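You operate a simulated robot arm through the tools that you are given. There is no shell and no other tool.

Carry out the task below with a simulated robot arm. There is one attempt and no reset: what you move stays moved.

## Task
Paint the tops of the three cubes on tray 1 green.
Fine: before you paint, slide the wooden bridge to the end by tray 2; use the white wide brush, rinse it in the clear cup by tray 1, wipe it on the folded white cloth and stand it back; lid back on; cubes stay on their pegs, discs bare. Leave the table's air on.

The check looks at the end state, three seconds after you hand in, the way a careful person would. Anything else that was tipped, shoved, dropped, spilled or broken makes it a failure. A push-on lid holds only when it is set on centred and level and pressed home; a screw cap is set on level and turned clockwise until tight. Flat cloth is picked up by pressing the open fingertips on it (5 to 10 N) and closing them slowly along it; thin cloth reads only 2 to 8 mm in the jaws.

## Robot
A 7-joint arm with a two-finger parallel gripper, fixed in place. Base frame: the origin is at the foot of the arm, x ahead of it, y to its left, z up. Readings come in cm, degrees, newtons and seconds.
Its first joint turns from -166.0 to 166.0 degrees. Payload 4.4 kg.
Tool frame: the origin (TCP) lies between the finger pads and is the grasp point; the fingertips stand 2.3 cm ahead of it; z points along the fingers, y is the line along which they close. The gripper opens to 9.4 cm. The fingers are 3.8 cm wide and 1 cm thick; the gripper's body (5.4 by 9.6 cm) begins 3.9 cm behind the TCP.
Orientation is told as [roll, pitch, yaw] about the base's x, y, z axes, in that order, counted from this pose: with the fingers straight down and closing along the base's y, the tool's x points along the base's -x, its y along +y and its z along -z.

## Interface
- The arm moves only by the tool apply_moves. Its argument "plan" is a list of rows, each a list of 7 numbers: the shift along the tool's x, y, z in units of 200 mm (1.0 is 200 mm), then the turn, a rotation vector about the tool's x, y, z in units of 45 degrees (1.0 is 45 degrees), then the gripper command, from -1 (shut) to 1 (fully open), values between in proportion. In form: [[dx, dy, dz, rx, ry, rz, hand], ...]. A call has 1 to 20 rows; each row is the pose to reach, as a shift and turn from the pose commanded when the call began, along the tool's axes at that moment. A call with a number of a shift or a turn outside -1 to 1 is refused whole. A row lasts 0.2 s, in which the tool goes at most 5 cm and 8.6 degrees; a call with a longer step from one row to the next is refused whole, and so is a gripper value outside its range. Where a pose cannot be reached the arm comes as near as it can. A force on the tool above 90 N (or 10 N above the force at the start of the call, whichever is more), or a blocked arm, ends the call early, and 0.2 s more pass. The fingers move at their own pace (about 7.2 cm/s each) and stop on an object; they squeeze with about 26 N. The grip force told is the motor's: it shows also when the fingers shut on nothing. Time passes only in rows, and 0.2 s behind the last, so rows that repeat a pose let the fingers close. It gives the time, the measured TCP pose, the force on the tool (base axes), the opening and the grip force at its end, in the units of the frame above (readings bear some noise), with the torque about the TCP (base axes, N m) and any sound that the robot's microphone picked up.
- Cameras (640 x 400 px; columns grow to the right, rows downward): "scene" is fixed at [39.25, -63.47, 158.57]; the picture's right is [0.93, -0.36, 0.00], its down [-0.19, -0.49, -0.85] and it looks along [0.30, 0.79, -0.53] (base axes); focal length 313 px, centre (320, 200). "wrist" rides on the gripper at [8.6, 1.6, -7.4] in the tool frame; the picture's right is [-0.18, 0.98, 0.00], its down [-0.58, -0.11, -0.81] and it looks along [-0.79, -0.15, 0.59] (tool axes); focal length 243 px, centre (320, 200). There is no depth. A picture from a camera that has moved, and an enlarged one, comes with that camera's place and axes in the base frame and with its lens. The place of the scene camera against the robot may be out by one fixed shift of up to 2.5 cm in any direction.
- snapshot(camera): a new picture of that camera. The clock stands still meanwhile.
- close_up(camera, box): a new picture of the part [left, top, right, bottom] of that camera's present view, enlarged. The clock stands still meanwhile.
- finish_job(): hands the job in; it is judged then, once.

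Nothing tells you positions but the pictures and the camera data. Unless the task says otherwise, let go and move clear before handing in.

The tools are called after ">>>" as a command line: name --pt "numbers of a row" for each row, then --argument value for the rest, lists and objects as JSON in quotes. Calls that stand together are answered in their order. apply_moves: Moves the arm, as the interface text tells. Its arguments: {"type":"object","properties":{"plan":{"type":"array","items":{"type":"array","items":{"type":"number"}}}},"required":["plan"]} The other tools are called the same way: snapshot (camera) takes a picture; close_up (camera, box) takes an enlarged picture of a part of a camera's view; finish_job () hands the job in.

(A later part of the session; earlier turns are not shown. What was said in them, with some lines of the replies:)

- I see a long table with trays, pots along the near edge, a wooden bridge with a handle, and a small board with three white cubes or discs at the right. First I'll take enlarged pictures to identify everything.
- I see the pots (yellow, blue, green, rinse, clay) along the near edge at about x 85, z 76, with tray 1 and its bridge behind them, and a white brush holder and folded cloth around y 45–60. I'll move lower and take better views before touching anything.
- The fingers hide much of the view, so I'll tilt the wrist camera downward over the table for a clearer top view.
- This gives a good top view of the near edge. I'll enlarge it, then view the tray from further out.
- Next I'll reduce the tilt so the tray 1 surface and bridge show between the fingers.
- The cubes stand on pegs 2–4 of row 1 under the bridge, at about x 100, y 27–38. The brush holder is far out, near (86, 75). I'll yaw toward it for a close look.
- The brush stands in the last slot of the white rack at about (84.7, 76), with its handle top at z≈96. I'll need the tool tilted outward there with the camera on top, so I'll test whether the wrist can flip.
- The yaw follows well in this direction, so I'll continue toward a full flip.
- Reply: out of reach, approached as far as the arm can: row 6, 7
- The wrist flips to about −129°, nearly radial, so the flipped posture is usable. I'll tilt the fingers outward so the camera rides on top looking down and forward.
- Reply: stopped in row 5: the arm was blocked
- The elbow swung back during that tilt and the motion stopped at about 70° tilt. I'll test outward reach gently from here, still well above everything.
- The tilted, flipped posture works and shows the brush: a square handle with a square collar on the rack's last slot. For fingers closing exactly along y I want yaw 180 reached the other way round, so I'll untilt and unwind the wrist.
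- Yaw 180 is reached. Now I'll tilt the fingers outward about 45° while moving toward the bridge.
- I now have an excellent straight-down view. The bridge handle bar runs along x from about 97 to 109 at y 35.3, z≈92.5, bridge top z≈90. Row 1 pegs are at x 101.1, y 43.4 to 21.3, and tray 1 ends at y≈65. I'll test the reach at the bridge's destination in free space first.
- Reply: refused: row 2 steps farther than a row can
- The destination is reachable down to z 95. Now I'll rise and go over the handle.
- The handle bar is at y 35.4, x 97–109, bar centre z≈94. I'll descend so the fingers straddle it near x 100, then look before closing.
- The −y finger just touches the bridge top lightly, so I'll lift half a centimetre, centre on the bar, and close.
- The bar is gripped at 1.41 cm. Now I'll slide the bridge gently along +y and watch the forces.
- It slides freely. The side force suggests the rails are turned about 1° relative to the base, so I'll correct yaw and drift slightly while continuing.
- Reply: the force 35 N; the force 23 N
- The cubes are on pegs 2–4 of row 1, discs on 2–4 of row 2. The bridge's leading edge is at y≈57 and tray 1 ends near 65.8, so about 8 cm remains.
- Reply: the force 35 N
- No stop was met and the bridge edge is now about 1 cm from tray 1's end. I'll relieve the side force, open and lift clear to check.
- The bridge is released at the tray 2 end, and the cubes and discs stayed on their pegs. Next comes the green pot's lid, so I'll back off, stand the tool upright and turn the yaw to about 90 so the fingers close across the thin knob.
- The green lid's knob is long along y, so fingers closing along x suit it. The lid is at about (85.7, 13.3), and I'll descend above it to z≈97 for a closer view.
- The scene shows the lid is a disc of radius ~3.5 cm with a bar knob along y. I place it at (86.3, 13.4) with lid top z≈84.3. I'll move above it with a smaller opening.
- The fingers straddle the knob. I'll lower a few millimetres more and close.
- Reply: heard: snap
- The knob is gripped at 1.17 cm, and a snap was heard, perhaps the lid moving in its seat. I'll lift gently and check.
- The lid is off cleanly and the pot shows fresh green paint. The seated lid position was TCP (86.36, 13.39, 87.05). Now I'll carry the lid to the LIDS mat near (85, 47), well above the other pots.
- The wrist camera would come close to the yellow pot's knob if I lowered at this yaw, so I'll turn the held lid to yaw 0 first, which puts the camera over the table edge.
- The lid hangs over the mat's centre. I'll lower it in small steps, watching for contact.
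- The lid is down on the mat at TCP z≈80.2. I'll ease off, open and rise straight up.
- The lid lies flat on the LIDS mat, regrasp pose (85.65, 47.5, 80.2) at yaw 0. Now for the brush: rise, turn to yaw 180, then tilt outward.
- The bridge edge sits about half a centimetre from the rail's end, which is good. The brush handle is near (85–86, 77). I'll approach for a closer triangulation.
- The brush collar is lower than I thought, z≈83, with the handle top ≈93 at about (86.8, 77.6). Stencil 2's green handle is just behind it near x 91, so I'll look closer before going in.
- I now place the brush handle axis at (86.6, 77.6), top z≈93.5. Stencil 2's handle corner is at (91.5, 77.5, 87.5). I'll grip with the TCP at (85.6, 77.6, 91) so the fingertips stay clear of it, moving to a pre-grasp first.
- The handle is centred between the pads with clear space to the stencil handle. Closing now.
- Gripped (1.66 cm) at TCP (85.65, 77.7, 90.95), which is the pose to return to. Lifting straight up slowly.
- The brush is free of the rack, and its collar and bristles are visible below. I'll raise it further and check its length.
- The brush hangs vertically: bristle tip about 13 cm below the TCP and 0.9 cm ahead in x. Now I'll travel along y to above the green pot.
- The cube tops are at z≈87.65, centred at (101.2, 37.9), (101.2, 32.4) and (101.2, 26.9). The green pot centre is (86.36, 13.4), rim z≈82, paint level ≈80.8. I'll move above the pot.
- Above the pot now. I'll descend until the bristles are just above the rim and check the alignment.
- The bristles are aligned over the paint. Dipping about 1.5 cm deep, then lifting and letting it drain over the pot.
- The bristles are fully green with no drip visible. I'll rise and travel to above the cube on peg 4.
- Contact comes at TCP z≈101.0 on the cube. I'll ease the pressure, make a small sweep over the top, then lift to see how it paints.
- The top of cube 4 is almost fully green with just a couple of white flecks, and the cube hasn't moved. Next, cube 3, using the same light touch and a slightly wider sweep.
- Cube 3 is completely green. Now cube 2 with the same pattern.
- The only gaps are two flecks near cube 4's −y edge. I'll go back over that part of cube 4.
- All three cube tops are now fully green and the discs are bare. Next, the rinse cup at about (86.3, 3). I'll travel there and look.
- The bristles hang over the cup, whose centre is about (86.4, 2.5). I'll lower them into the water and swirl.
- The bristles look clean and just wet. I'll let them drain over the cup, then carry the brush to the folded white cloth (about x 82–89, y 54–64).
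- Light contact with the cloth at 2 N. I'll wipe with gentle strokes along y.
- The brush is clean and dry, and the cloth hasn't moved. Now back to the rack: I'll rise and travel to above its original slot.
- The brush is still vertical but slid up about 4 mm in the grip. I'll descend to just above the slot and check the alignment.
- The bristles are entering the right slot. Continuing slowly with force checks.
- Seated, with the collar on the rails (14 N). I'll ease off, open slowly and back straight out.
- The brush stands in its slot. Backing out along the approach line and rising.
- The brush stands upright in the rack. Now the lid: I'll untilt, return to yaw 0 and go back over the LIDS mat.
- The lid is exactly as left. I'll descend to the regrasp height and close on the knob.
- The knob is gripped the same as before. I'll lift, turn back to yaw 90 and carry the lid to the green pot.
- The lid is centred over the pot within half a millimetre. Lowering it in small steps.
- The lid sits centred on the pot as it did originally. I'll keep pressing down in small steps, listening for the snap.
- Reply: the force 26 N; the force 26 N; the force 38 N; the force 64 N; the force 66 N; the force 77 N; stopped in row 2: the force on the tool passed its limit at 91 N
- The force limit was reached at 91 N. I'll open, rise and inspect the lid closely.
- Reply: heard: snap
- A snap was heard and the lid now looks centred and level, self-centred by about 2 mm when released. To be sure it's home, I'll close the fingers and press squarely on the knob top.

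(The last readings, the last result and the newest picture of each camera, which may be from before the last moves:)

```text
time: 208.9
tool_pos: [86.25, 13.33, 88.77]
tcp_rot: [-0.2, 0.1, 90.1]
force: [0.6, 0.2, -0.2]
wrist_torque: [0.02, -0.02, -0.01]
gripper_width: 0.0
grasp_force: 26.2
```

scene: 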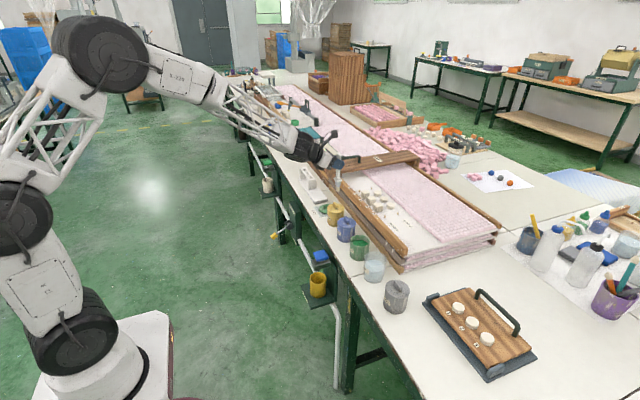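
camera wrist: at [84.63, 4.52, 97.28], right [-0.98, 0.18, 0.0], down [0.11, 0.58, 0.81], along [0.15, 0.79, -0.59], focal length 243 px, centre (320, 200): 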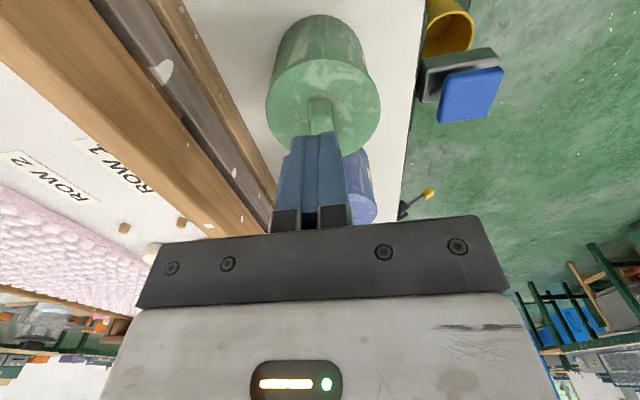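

>>> apply_moves --pt "0 0 0.01 0 0 0 -1" --pt "0 0 0.01 0 0 0 -1"

>>> apply_moves --pt "0 0 0.01 0 0 0 -1" --pt "0 0 0.01 0 0 0 -1"

>>> apply_moves --pt "0 0 0.01 0 0 0 -1" --pt "0 0 0.01 0 0 0 -1"

>>> apply_moves --pt "0 0 0.01 0 0 0 -1" --pt "0 0 0.01 0 0 0 -1"

```text
time: 209.5
tool_pos: [86.12, 13.31, 88.61]
tcp_rot: [-0.1, -0.1, 90.0]
force: [0.1, 0.1, 0.8]
wrist_torque: [-0.04, -0.01, 0.0]
gripper_width: 0.04
grasp_force: 25.7
```

```text
time: 210.1
tool_pos: [86.21, 13.29, 88.36]
tcp_rot: [-0.2, 0.0, 90.0]
force: [0.3, 0.2, 0.9]
wrist_torque: [-0.04, 0.0, 0.01]
gripper_width: 0.02
grasp_force: 26.0
```

```text
time: 210.7
tool_pos: [86.18, 13.2, 88.03]
tcp_rot: [-0.1, 0.0, 90.0]
force: [-0.3, -0.2, 3.9]
wrist_torque: [-0.02, 0.01, 0.0]
gripper_width: 0.0
grasp_force: 26.3
```

```text
time: 211.3
tool_pos: [86.14, 13.17, 88.18]
tcp_rot: [-0.3, -0.1, 90.0]
force: [-12.6, -3.0, 30.9]
wrist_torque: [0.04, 0.28, 0.04]
gripper_width: 0.0
grasp_force: 26.2
```

>>> apply_moves --pt "0 0 0.008 0 0 0 -1" --pt "0 0 0.008 0 0 0 -1"

>>> apply_moves --pt "0 0 0.008 0 0 0 -1" --pt "0 0 0.008 0 0 0 -1"

>>> close_up --camera "scene" --box '[350, 225, 385, 265]'

```text
time: 211.9
tool_pos: [86.32, 13.31, 88.26]
tcp_rot: [-0.4, -0.1, 90.0]
force: [-20.9, -8.3, 65.8]
wrist_torque: [0.06, 0.43, 0.06]
gripper_width: 0.0
grasp_force: 25.8
```

```text
time: 212.3
tool_pos: [86.45, 13.29, 88.21]
tcp_rot: [-0.5, -0.1, 90.0]
force: [-6.2, -0.9, 14.7]
wrist_torque: [-0.04, 0.16, 0.02]
gripper_width: 0.01
grasp_force: 26.1
stopped in row 2: the force on the tool passed its limit at 94 N (the readings are from after the stop); the commanded pose is now the measured one
```

```text
10.00 times, centred on (368, 245) of scene
camera zoom: at [39.25, -63.47, 158.57], right [0.93, -0.36, 0.0], down [-0.19, -0.49, -0.85], along [0.3, 0.79, -0.53], focal length 3130 px, centre (-155, -250)
```

zoom: 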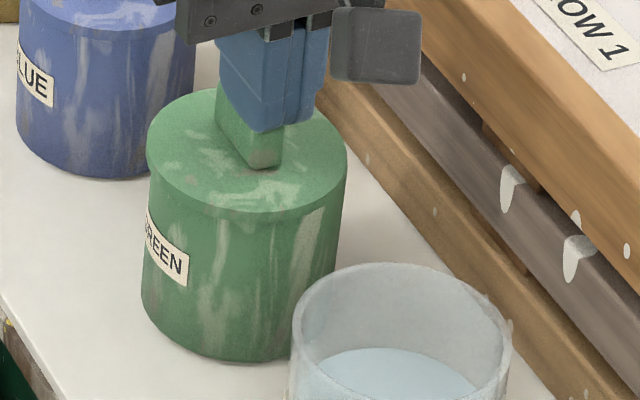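

Ninety-four newtons on the knob gave no further movement of the lid. I'll rise straight off and inspect.

>>> apply_moves --pt "0 0 -0.02 0 0 0 -1" --pt "0 0 -0.06 0 0 0 -1" --pt "0 0 -0.15 0 0 0 -1" --pt "0 0 -0.3 0 0 0 -1" --pt "0 0 -0.3 0 0 0 -1"

>>> close_up --camera "scene" --box '[350, 225, 385, 265]'

>>> snapshot --camera "wrist"

>>> close_up --camera "wrist" --box '[240, 0, 420, 160]'

```text
time: 213.5
tool_pos: [86.23, 13.25, 94.22]
tcp_rot: [-0.4, -0.1, 90.0]
force: [0.4, -0.4, 0.4]
wrist_torque: [0.01, 0.01, -0.03]
gripper_width: 0.01
grasp_force: 25.7
```

```text
10.00 times, centred on (368, 245) of scene
camera zoom: at [39.25, -63.47, 158.57], right [0.93, -0.36, 0.0], down [-0.19, -0.49, -0.85], along [0.3, 0.79, -0.53], focal length 3130 px, centre (-155, -250)
```

zoom: 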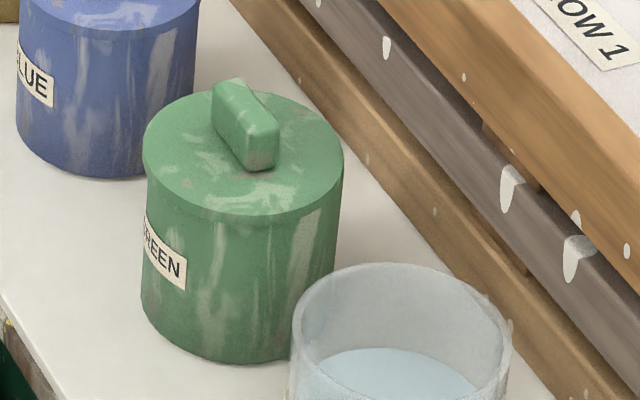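

```text
taken
camera wrist: at [84.6, 4.59, 101.64], right [-0.98, 0.18, -0.01], down [0.1, 0.58, 0.81], along [0.15, 0.79, -0.59], focal length 243 px, centre (320, 200)
```

wrist: 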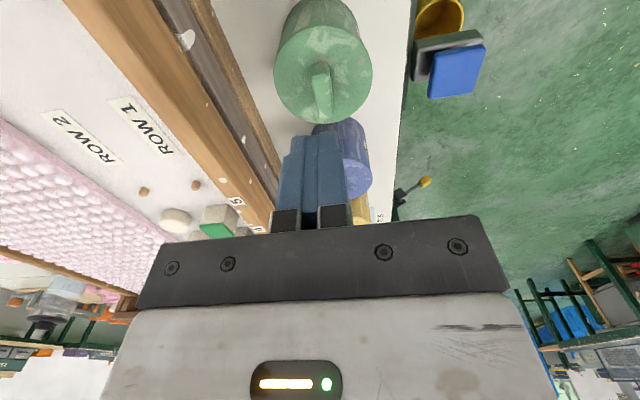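

```text
2.50 times, centred on (330, 80) of wrist
camera zoom: at [84.6, 4.59, 101.64], right [-0.98, 0.18, -0.01], down [0.1, 0.58, 0.81], along [0.15, 0.79, -0.59], focal length 606 px, centre (295, 500)
```

zoom: 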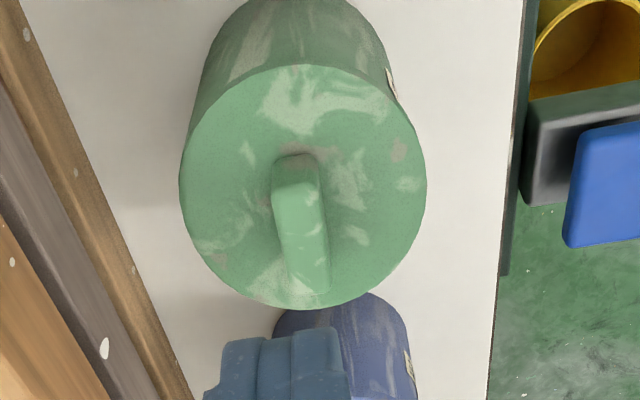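

>>> close_up --camera "scene" --box '[355, 230, 380, 255]'

>>> close_up --camera "scene" --box '[335, 212, 360, 237]'

>>> close_up --camera "scene" --box '[325, 200, 350, 225]'

```text
16.00 times, centred on (368, 242) of scene
camera zoom: at [39.25, -63.47, 158.57], right [0.93, -0.36, 0.0], down [-0.19, -0.49, -0.85], along [0.3, 0.79, -0.53], focal length 5008 px, centre (-440, -480)
```

zoom: 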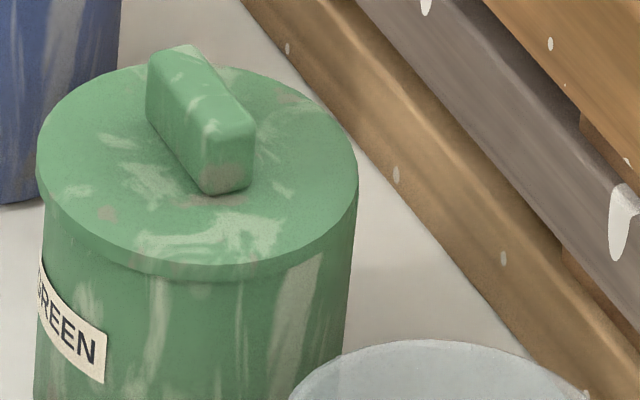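

```text
16.00 times, centred on (348, 224) of scene
camera zoom: at [39.25, -63.47, 158.57], right [0.93, -0.36, 0.0], down [-0.19, -0.49, -0.85], along [0.3, 0.79, -0.53], focal length 5008 px, centre (-120, -192)
```

zoom: 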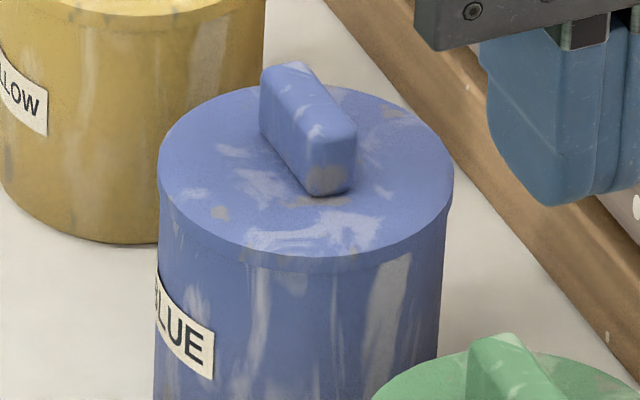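

```text
16.00 times, centred on (338, 212) of scene
camera zoom: at [39.25, -63.47, 158.57], right [0.93, -0.36, 0.0], down [-0.19, -0.49, -0.85], along [0.3, 0.79, -0.53], focal length 5008 px, centre (40, 0)
```

zoom: 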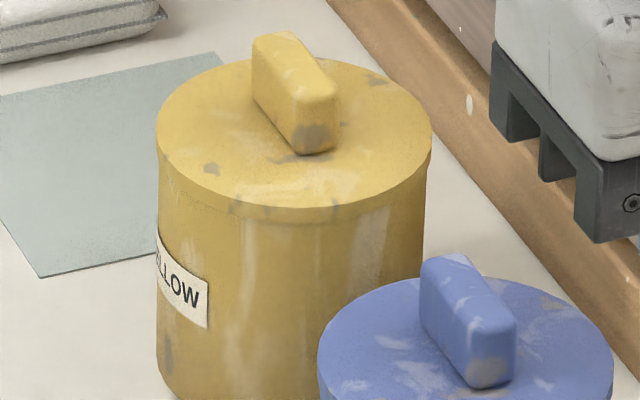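

The lid sits level, centred and fully down like the neighbouring pots' lids. I'll retreat the arm and check the whole scene.

>>> apply_moves --pt "0 0.1 -0.2 0 0 0 -0.5" --pt "0 0.3 -0.35 0 0 0 0" --pt "0 0.5 -0.5 0 0 0 0.5" --pt "0 0.7 -0.65 0 0 0 1" --pt "0 0.9 -0.8 0 0 0 1" --pt "0 1.0 -0.9 0 0 0 1" --pt "0 1.0 -0.9 0 0 0 1"

>>> snapshot --camera "scene"

>>> close_up --camera "scene" --box '[330, 150, 430, 240]'

>>> close_up --camera "scene" --box '[280, 130, 400, 230]'

>>> close_up --camera "scene" --box '[330, 200, 420, 290]'

```text
time: 215.1
tool_pos: [66.16, 13.26, 112.12]
tcp_rot: [-0.4, -0.1, 90.1]
force: [-0.1, -0.3, 0.2]
wrist_torque: [0.0, -0.02, -0.01]
gripper_width: 9.41
grasp_force: 0.0
```

```text
taken
```

scene: 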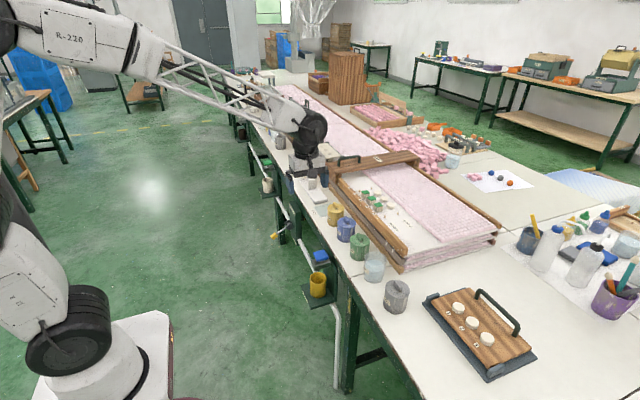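

```text
4.44 times, centred on (380, 195) of scene
camera zoom: at [39.25, -63.47, 158.57], right [0.93, -0.36, 0.0], down [-0.19, -0.49, -0.85], along [0.3, 0.79, -0.53], focal length 1391 px, centre (53, 222)
```

zoom: 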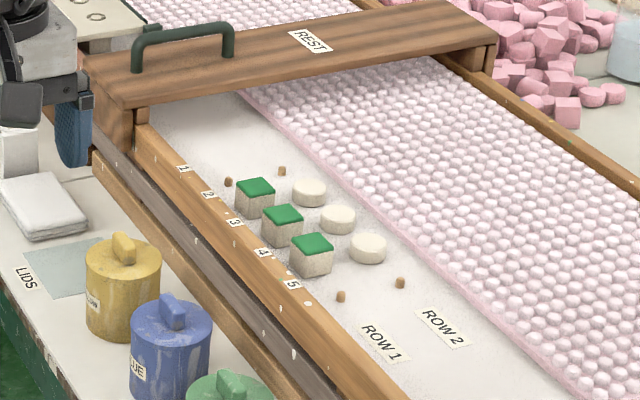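

```text
4.00 times, centred on (340, 180) of scene
camera zoom: at [39.25, -63.47, 158.57], right [0.93, -0.36, 0.0], down [-0.19, -0.49, -0.85], along [0.3, 0.79, -0.53], focal length 1252 px, centre (240, 280)
```

zoom: 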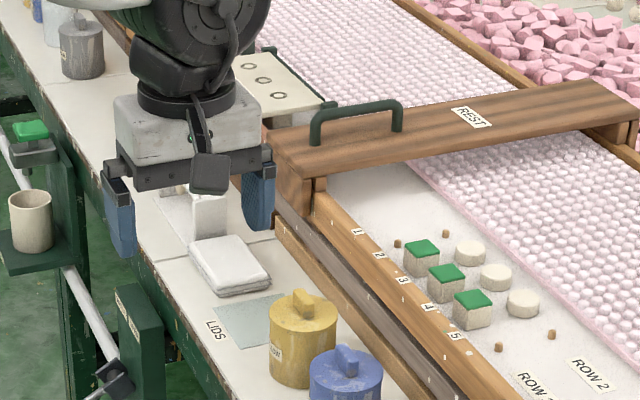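

```text
4.44 times, centred on (375, 245) of scene
camera zoom: at [39.25, -63.47, 158.57], right [0.93, -0.36, 0.0], down [-0.19, -0.49, -0.85], along [0.3, 0.79, -0.53], focal length 1391 px, centre (76, 0)
```

zoom: 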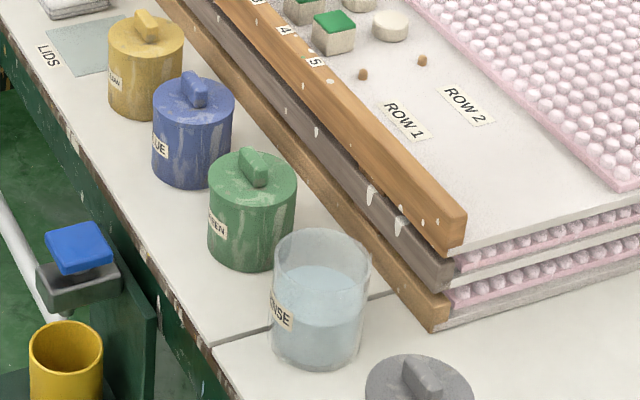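

>>> close_up --camera "scene" --box '[215, 60, 300, 220]'

>>> close_up --camera "scene" --box '[250, 190, 350, 310]'

>>> snapshot --camera "wrist"

```text
2.50 times, centred on (258, 140) of scene
camera zoom: at [39.25, -63.47, 158.57], right [0.93, -0.36, 0.0], down [-0.19, -0.49, -0.85], along [0.3, 0.79, -0.53], focal length 782 px, centre (476, 350)
```

zoom: 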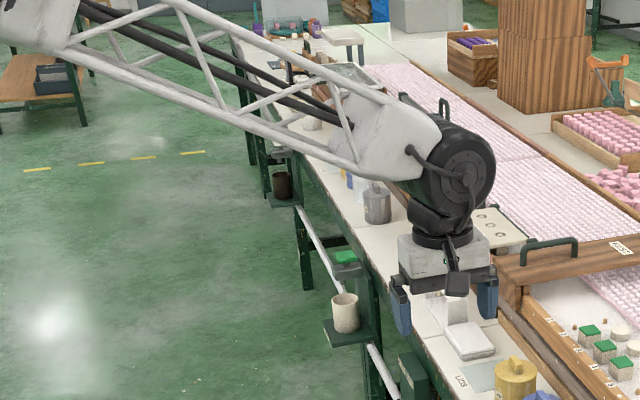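

```text
3.33 times, centred on (300, 250) of scene
camera zoom: at [39.25, -63.47, 158.57], right [0.93, -0.36, 0.0], down [-0.19, -0.49, -0.85], along [0.3, 0.79, -0.53], focal length 1043 px, centre (387, 33)
```

zoom: 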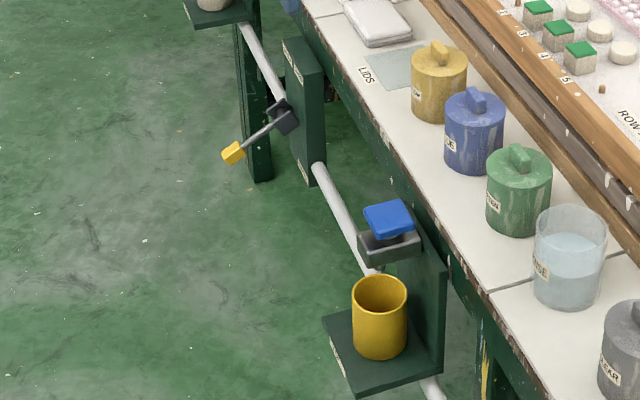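

```text
taken
camera wrist: at [64.48, 4.48, 119.43], right [-0.98, 0.18, -0.01], down [0.1, 0.58, 0.81], along [0.15, 0.79, -0.59], focal length 243 px, centre (320, 200)
```

wrist: 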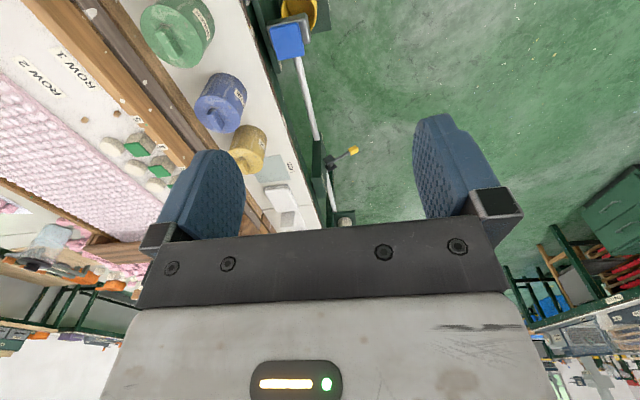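

>>> apply_moves --pt "0.2 0.05 -0.05 0 0 0 1" --pt "0.4 0.1 -0.1 0 0 0 1" --pt "0.6 0.15 -0.15 0 0 0 1" --pt "0.8 0.2 -0.2 0 0 0 1" --pt "1.0 0.25 -0.25 0 0 0 1" --pt "1.0 0.25 -0.25 0 0 0 1"

>>> close_up --camera "scene" --box '[365, 175, 415, 220]'

>>> close_up --camera "scene" --box '[275, 130, 355, 220]'

>>> close_up --camera "scene" --box '[320, 130, 480, 230]'

>>> snapshot --camera "wrist"

```text
time: 216.5
tool_pos: [61.1, -6.77, 117.03]
tcp_rot: [-0.4, 0.0, 90.2]
force: [-0.1, 0.0, 0.7]
wrist_torque: [0.01, -0.01, 0.01]
gripper_width: 9.4
grasp_force: 0.0
```

```text
8.89 times, centred on (390, 198) of scene
camera zoom: at [39.25, -63.47, 158.57], right [0.93, -0.36, 0.0], down [-0.19, -0.49, -0.85], along [0.3, 0.79, -0.53], focal length 2782 px, centre (-302, 222)
```

zoom: 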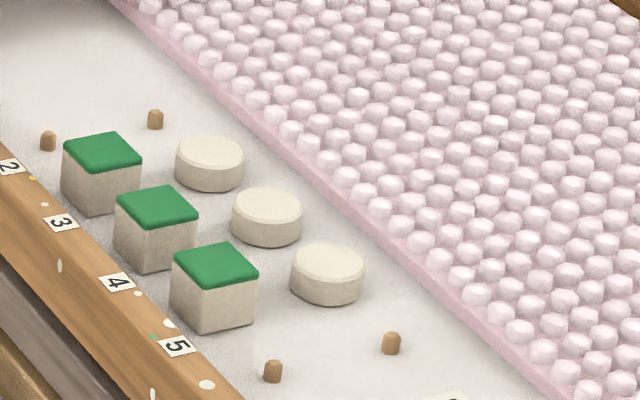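

```text
4.44 times, centred on (315, 175) of scene
camera zoom: at [39.25, -63.47, 158.57], right [0.93, -0.36, 0.0], down [-0.19, -0.49, -0.85], along [0.3, 0.79, -0.53], focal length 1391 px, centre (342, 311)
```

zoom: 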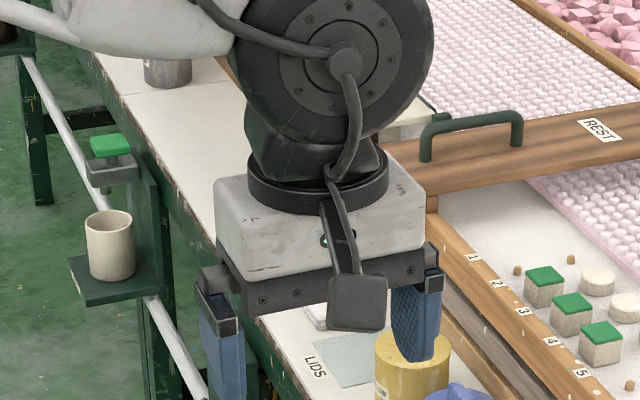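

```text
4.00 times, centred on (400, 180) of scene
camera zoom: at [39.25, -63.47, 158.57], right [0.93, -0.36, 0.0], down [-0.19, -0.49, -0.85], along [0.3, 0.79, -0.53], focal length 1252 px, centre (0, 280)
```

zoom: 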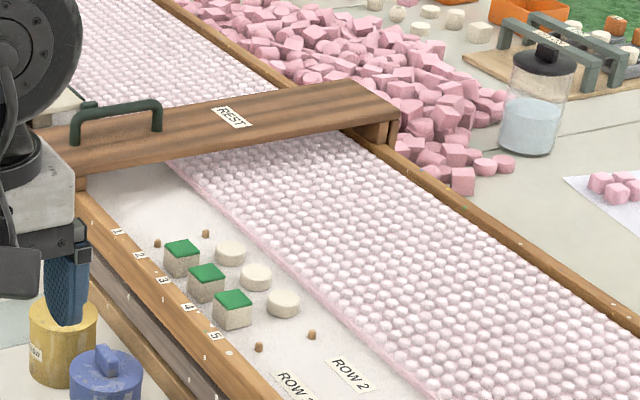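

```text
taken
camera wrist: at [59.55, -15.57, 124.51], right [-0.98, 0.18, -0.01], down [0.1, 0.58, 0.81], along [0.15, 0.79, -0.59], focal length 243 px, centre (320, 200)
```

wrist: 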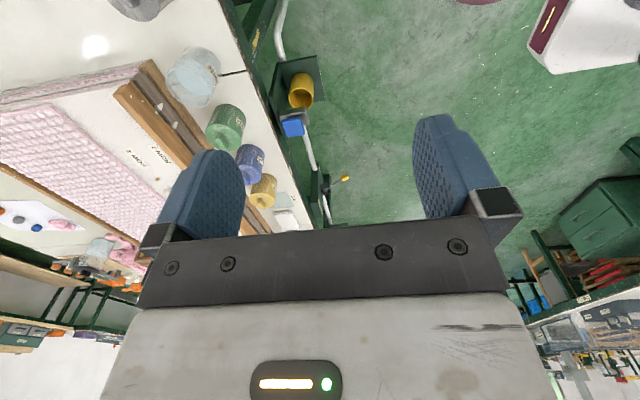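

All tops are green and the discs are bare. One last check of the lid from the side, comparing it with the other pots.

>>> apply_moves --pt "0 0 0 0 0 0.18 1" --pt "0 0 0 0 0 0.36 1" --pt "0 0 0 0 0 0.54 1" --pt "0 0 0 0 0 0.72 1" --pt "0 0 0 0 0 0.9 1" --pt "0 0 0 0 0 1.0 1" --pt "0 0 0 0 0 1.0 1"

>>> apply_moves --pt "0 0 0 0 0 0.18 1" --pt "0 0 0 0 0 0.36 1" --pt "0 0 0 0 0 0.54 1" --pt "0 0 0 0 0 0.72 1" --pt "0 0 0 0 0 0.9 1" --pt "0 0 0 0 0 1.0 1" --pt "0 0 0 0 0 1.0 1"

>>> apply_moves --pt "0.05 0.15 0.15 0 0 0 1" --pt "0.05 0.3 0.3 0 0 0 1" --pt "0.05 0.46 0.46 0 0 0 1" --pt "0.05 0.62 0.62 0 0 0 1" --pt "0.05 0.78 0.78 0 0 0 1" --pt "0.05 0.95 0.95 0 0 0 1" --pt "0.05 0.95 0.95 0 0 0 1"

>>> snapshot --camera "wrist"

>>> close_up --camera "wrist" --box '[230, 100, 430, 240]'

```text
time: 218.1
tool_pos: [61.25, -6.92, 116.8]
tcp_rot: [-0.3, -0.4, 45.0]
force: [0.4, -0.1, 0.6]
wrist_torque: [0.05, 0.0, 0.02]
gripper_width: 9.41
grasp_force: 0.1
```

```text
time: 219.7
tool_pos: [61.18, -6.81, 116.81]
tcp_rot: [0.1, -0.4, 0.0]
force: [0.1, -0.5, 0.1]
wrist_torque: [-0.02, -0.01, 0.01]
gripper_width: 9.39
grasp_force: 0.0
```

```text
time: 221.3
tool_pos: [60.35, 12.27, 97.72]
tcp_rot: [0.1, -0.3, 0.2]
force: [1.3, -0.2, -0.2]
wrist_torque: [0.01, -0.01, 0.0]
gripper_width: 9.4
grasp_force: 0.1
```

```text
taken
camera wrist: at [51.71, 13.79, 105.19], right [0.18, 0.98, 0.0], down [0.58, -0.11, 0.81], along [0.8, -0.15, -0.59], focal length 243 px, centre (320, 200)
```

wrist: 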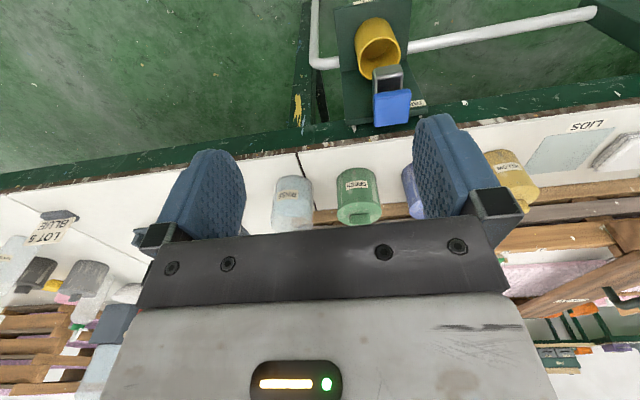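

```text
2.86 times, centred on (330, 170) of wrist
camera zoom: at [51.71, 13.79, 105.19], right [0.18, 0.98, 0.0], down [0.58, -0.11, 0.81], along [0.8, -0.15, -0.59], focal length 693 px, centre (291, 286)
```

zoom: 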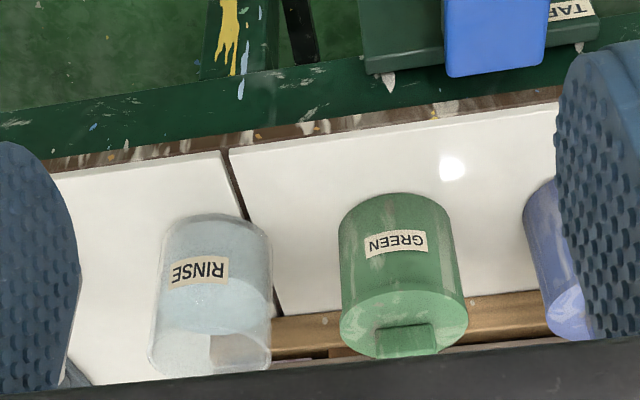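

>>> apply_moves --pt "0 0.15 0 0 0 0 1" --pt "0 0.3 0 0 0 0 1" --pt "0 0.3 0 0 0 0 1"

>>> close_up --camera "wrist" --box '[250, 140, 350, 240]'

>>> close_up --camera "wrist" --box '[320, 140, 420, 240]'

```text
time: 222.1
tool_pos: [60.26, 18.2, 97.99]
tcp_rot: [0.2, -0.4, 0.1]
force: [-0.3, 0.4, 0.4]
wrist_torque: [0.01, -0.01, 0.04]
gripper_width: 9.4
grasp_force: 0.1
```

```text
4.00 times, centred on (300, 190) of wrist
camera zoom: at [51.72, 19.74, 105.36], right [0.18, 0.98, 0.0], down [0.58, -0.11, 0.81], along [0.8, -0.15, -0.59], focal length 970 px, centre (400, 240)
```

zoom: 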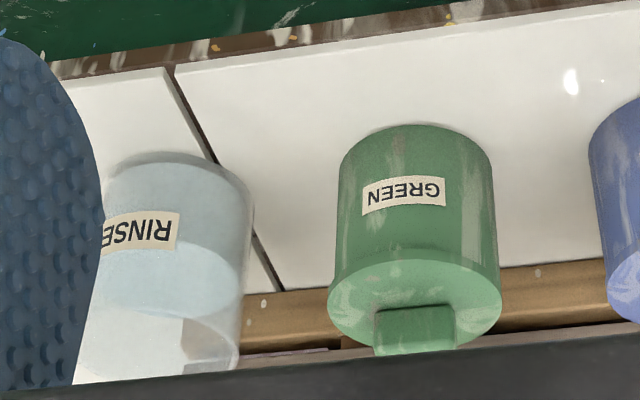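

```text
4.00 times, centred on (370, 190) of wrist
camera zoom: at [51.72, 19.74, 105.36], right [0.18, 0.98, 0.0], down [0.58, -0.11, 0.81], along [0.8, -0.15, -0.59], focal length 970 px, centre (120, 240)
```

zoom: 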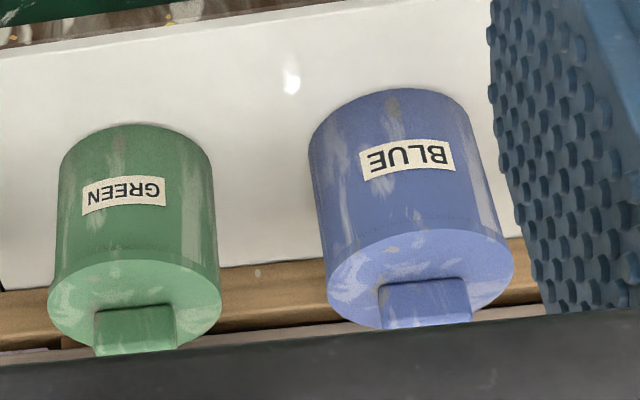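

The green lid sits at exactly the same height as the blue one, so it's home. I'll raise the arm clear and take a last look at the brush and surroundings.

>>> apply_moves --pt "0.1 0.0 -0.2 0 0 0 1" --pt "0.3 0.0 -0.4 0 0 0 1" --pt "0.5 0.0 -0.6 0 0 0 1" --pt "0.65 0 -0.75 0 0 0 1" --pt "0.65 0 -0.75 0 0 0 1"

>>> snapshot --camera "scene"

>>> close_up --camera "scene" --box '[275, 130, 375, 220]'

>>> snapshot --camera "wrist"

```text
refused: row 2 steps farther than a row can; nothing moved
```

```text
taken
```

scene: 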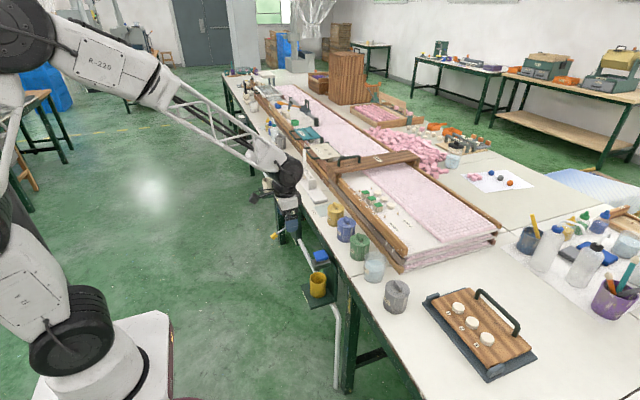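

```text
4.44 times, centred on (325, 175) of scene
camera zoom: at [39.25, -63.47, 158.57], right [0.93, -0.36, 0.0], down [-0.19, -0.49, -0.85], along [0.3, 0.79, -0.53], focal length 1391 px, centre (298, 311)
```

zoom: 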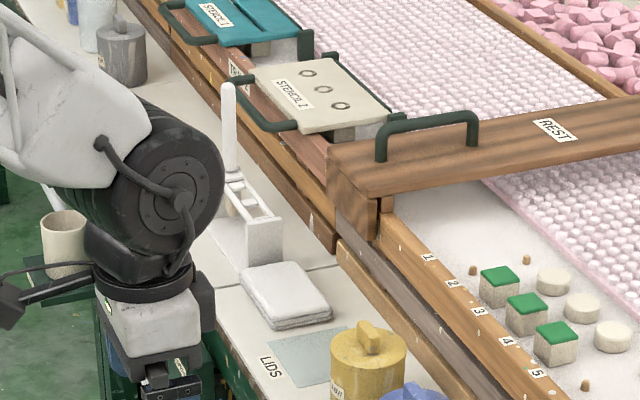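

```text
taken
camera wrist: at [51.72, 19.74, 105.36], right [0.18, 0.98, 0.0], down [0.58, -0.11, 0.81], along [0.8, -0.15, -0.59], focal length 243 px, centre (320, 200)
```

wrist: 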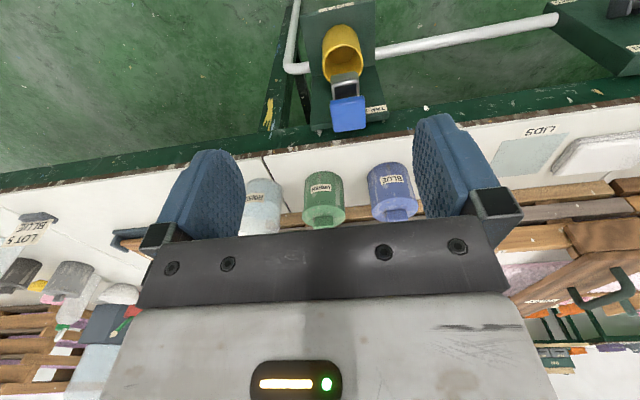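

Everything looks right: the brush stands in the rack, the cloth, mat and bridge are in place, and the valve lever is untouched. I'll raise the arm a little more and hand in.

>>> apply_moves --pt "0.05 0 -0.15 0 0 0 1" --pt "0.1 0 -0.3 0 0 0 1" --pt "0.15 0 -0.45 0 0 0 1" --pt "0.2 0 -0.6 0 0 0 1" --pt "0.2 0 -0.6 0 0 0 1"

>>> snapshot --camera "scene"

```text
time: 223.3
tool_pos: [56.23, 18.15, 109.89]
tcp_rot: [0.1, -0.4, 0.1]
force: [0.7, -0.1, 0.7]
wrist_torque: [0.01, 0.02, 0.03]
gripper_width: 9.4
grasp_force: 0.1
```

```text
taken
```

scene: 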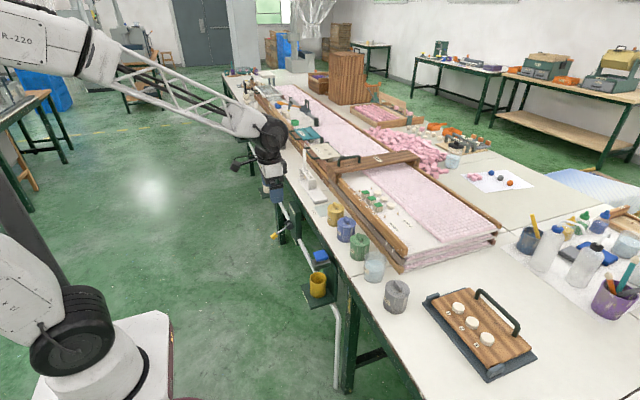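

The arm is clear, the cube tops are green and everything is back in its place, so I'm handing in.

>>> finish_job

```text
The job is handed in.
```

The three cubes on tray 1 have fully green tops, and I've handed the job in.

- **Bridge:** I slid it to the tray 2 end before painting. Its edge now sits about half a centimetre short of the end of tray 1's rail.
- **Cubes and discs:** the cubes stayed on pegs 2–4 of row 1. The discs in row 2 are bare.
- **Brush:** I rinsed it in the clear cup, wiped it on the folded white cloth and stood it back in its original slot. The bristles look clean and dry, and the cloth didn't move.
- **Lid:** the green lid is back on and pressed to over 90 N twice. It is centred and level, and sits at the same height as the blue pot's lid. I heard a snap when I let go of the knob, but no clear click while pressing. I take it to be home from its height and fit.
- **Pot:** the green pot rocked slightly under the second press and may have shifted by about a millimetre.
- **Air:** I never found a control labelled for the table's air, so I couldn't confirm it is on. I didn't touch any valve or switch, and the lever on the water valve is where it started.
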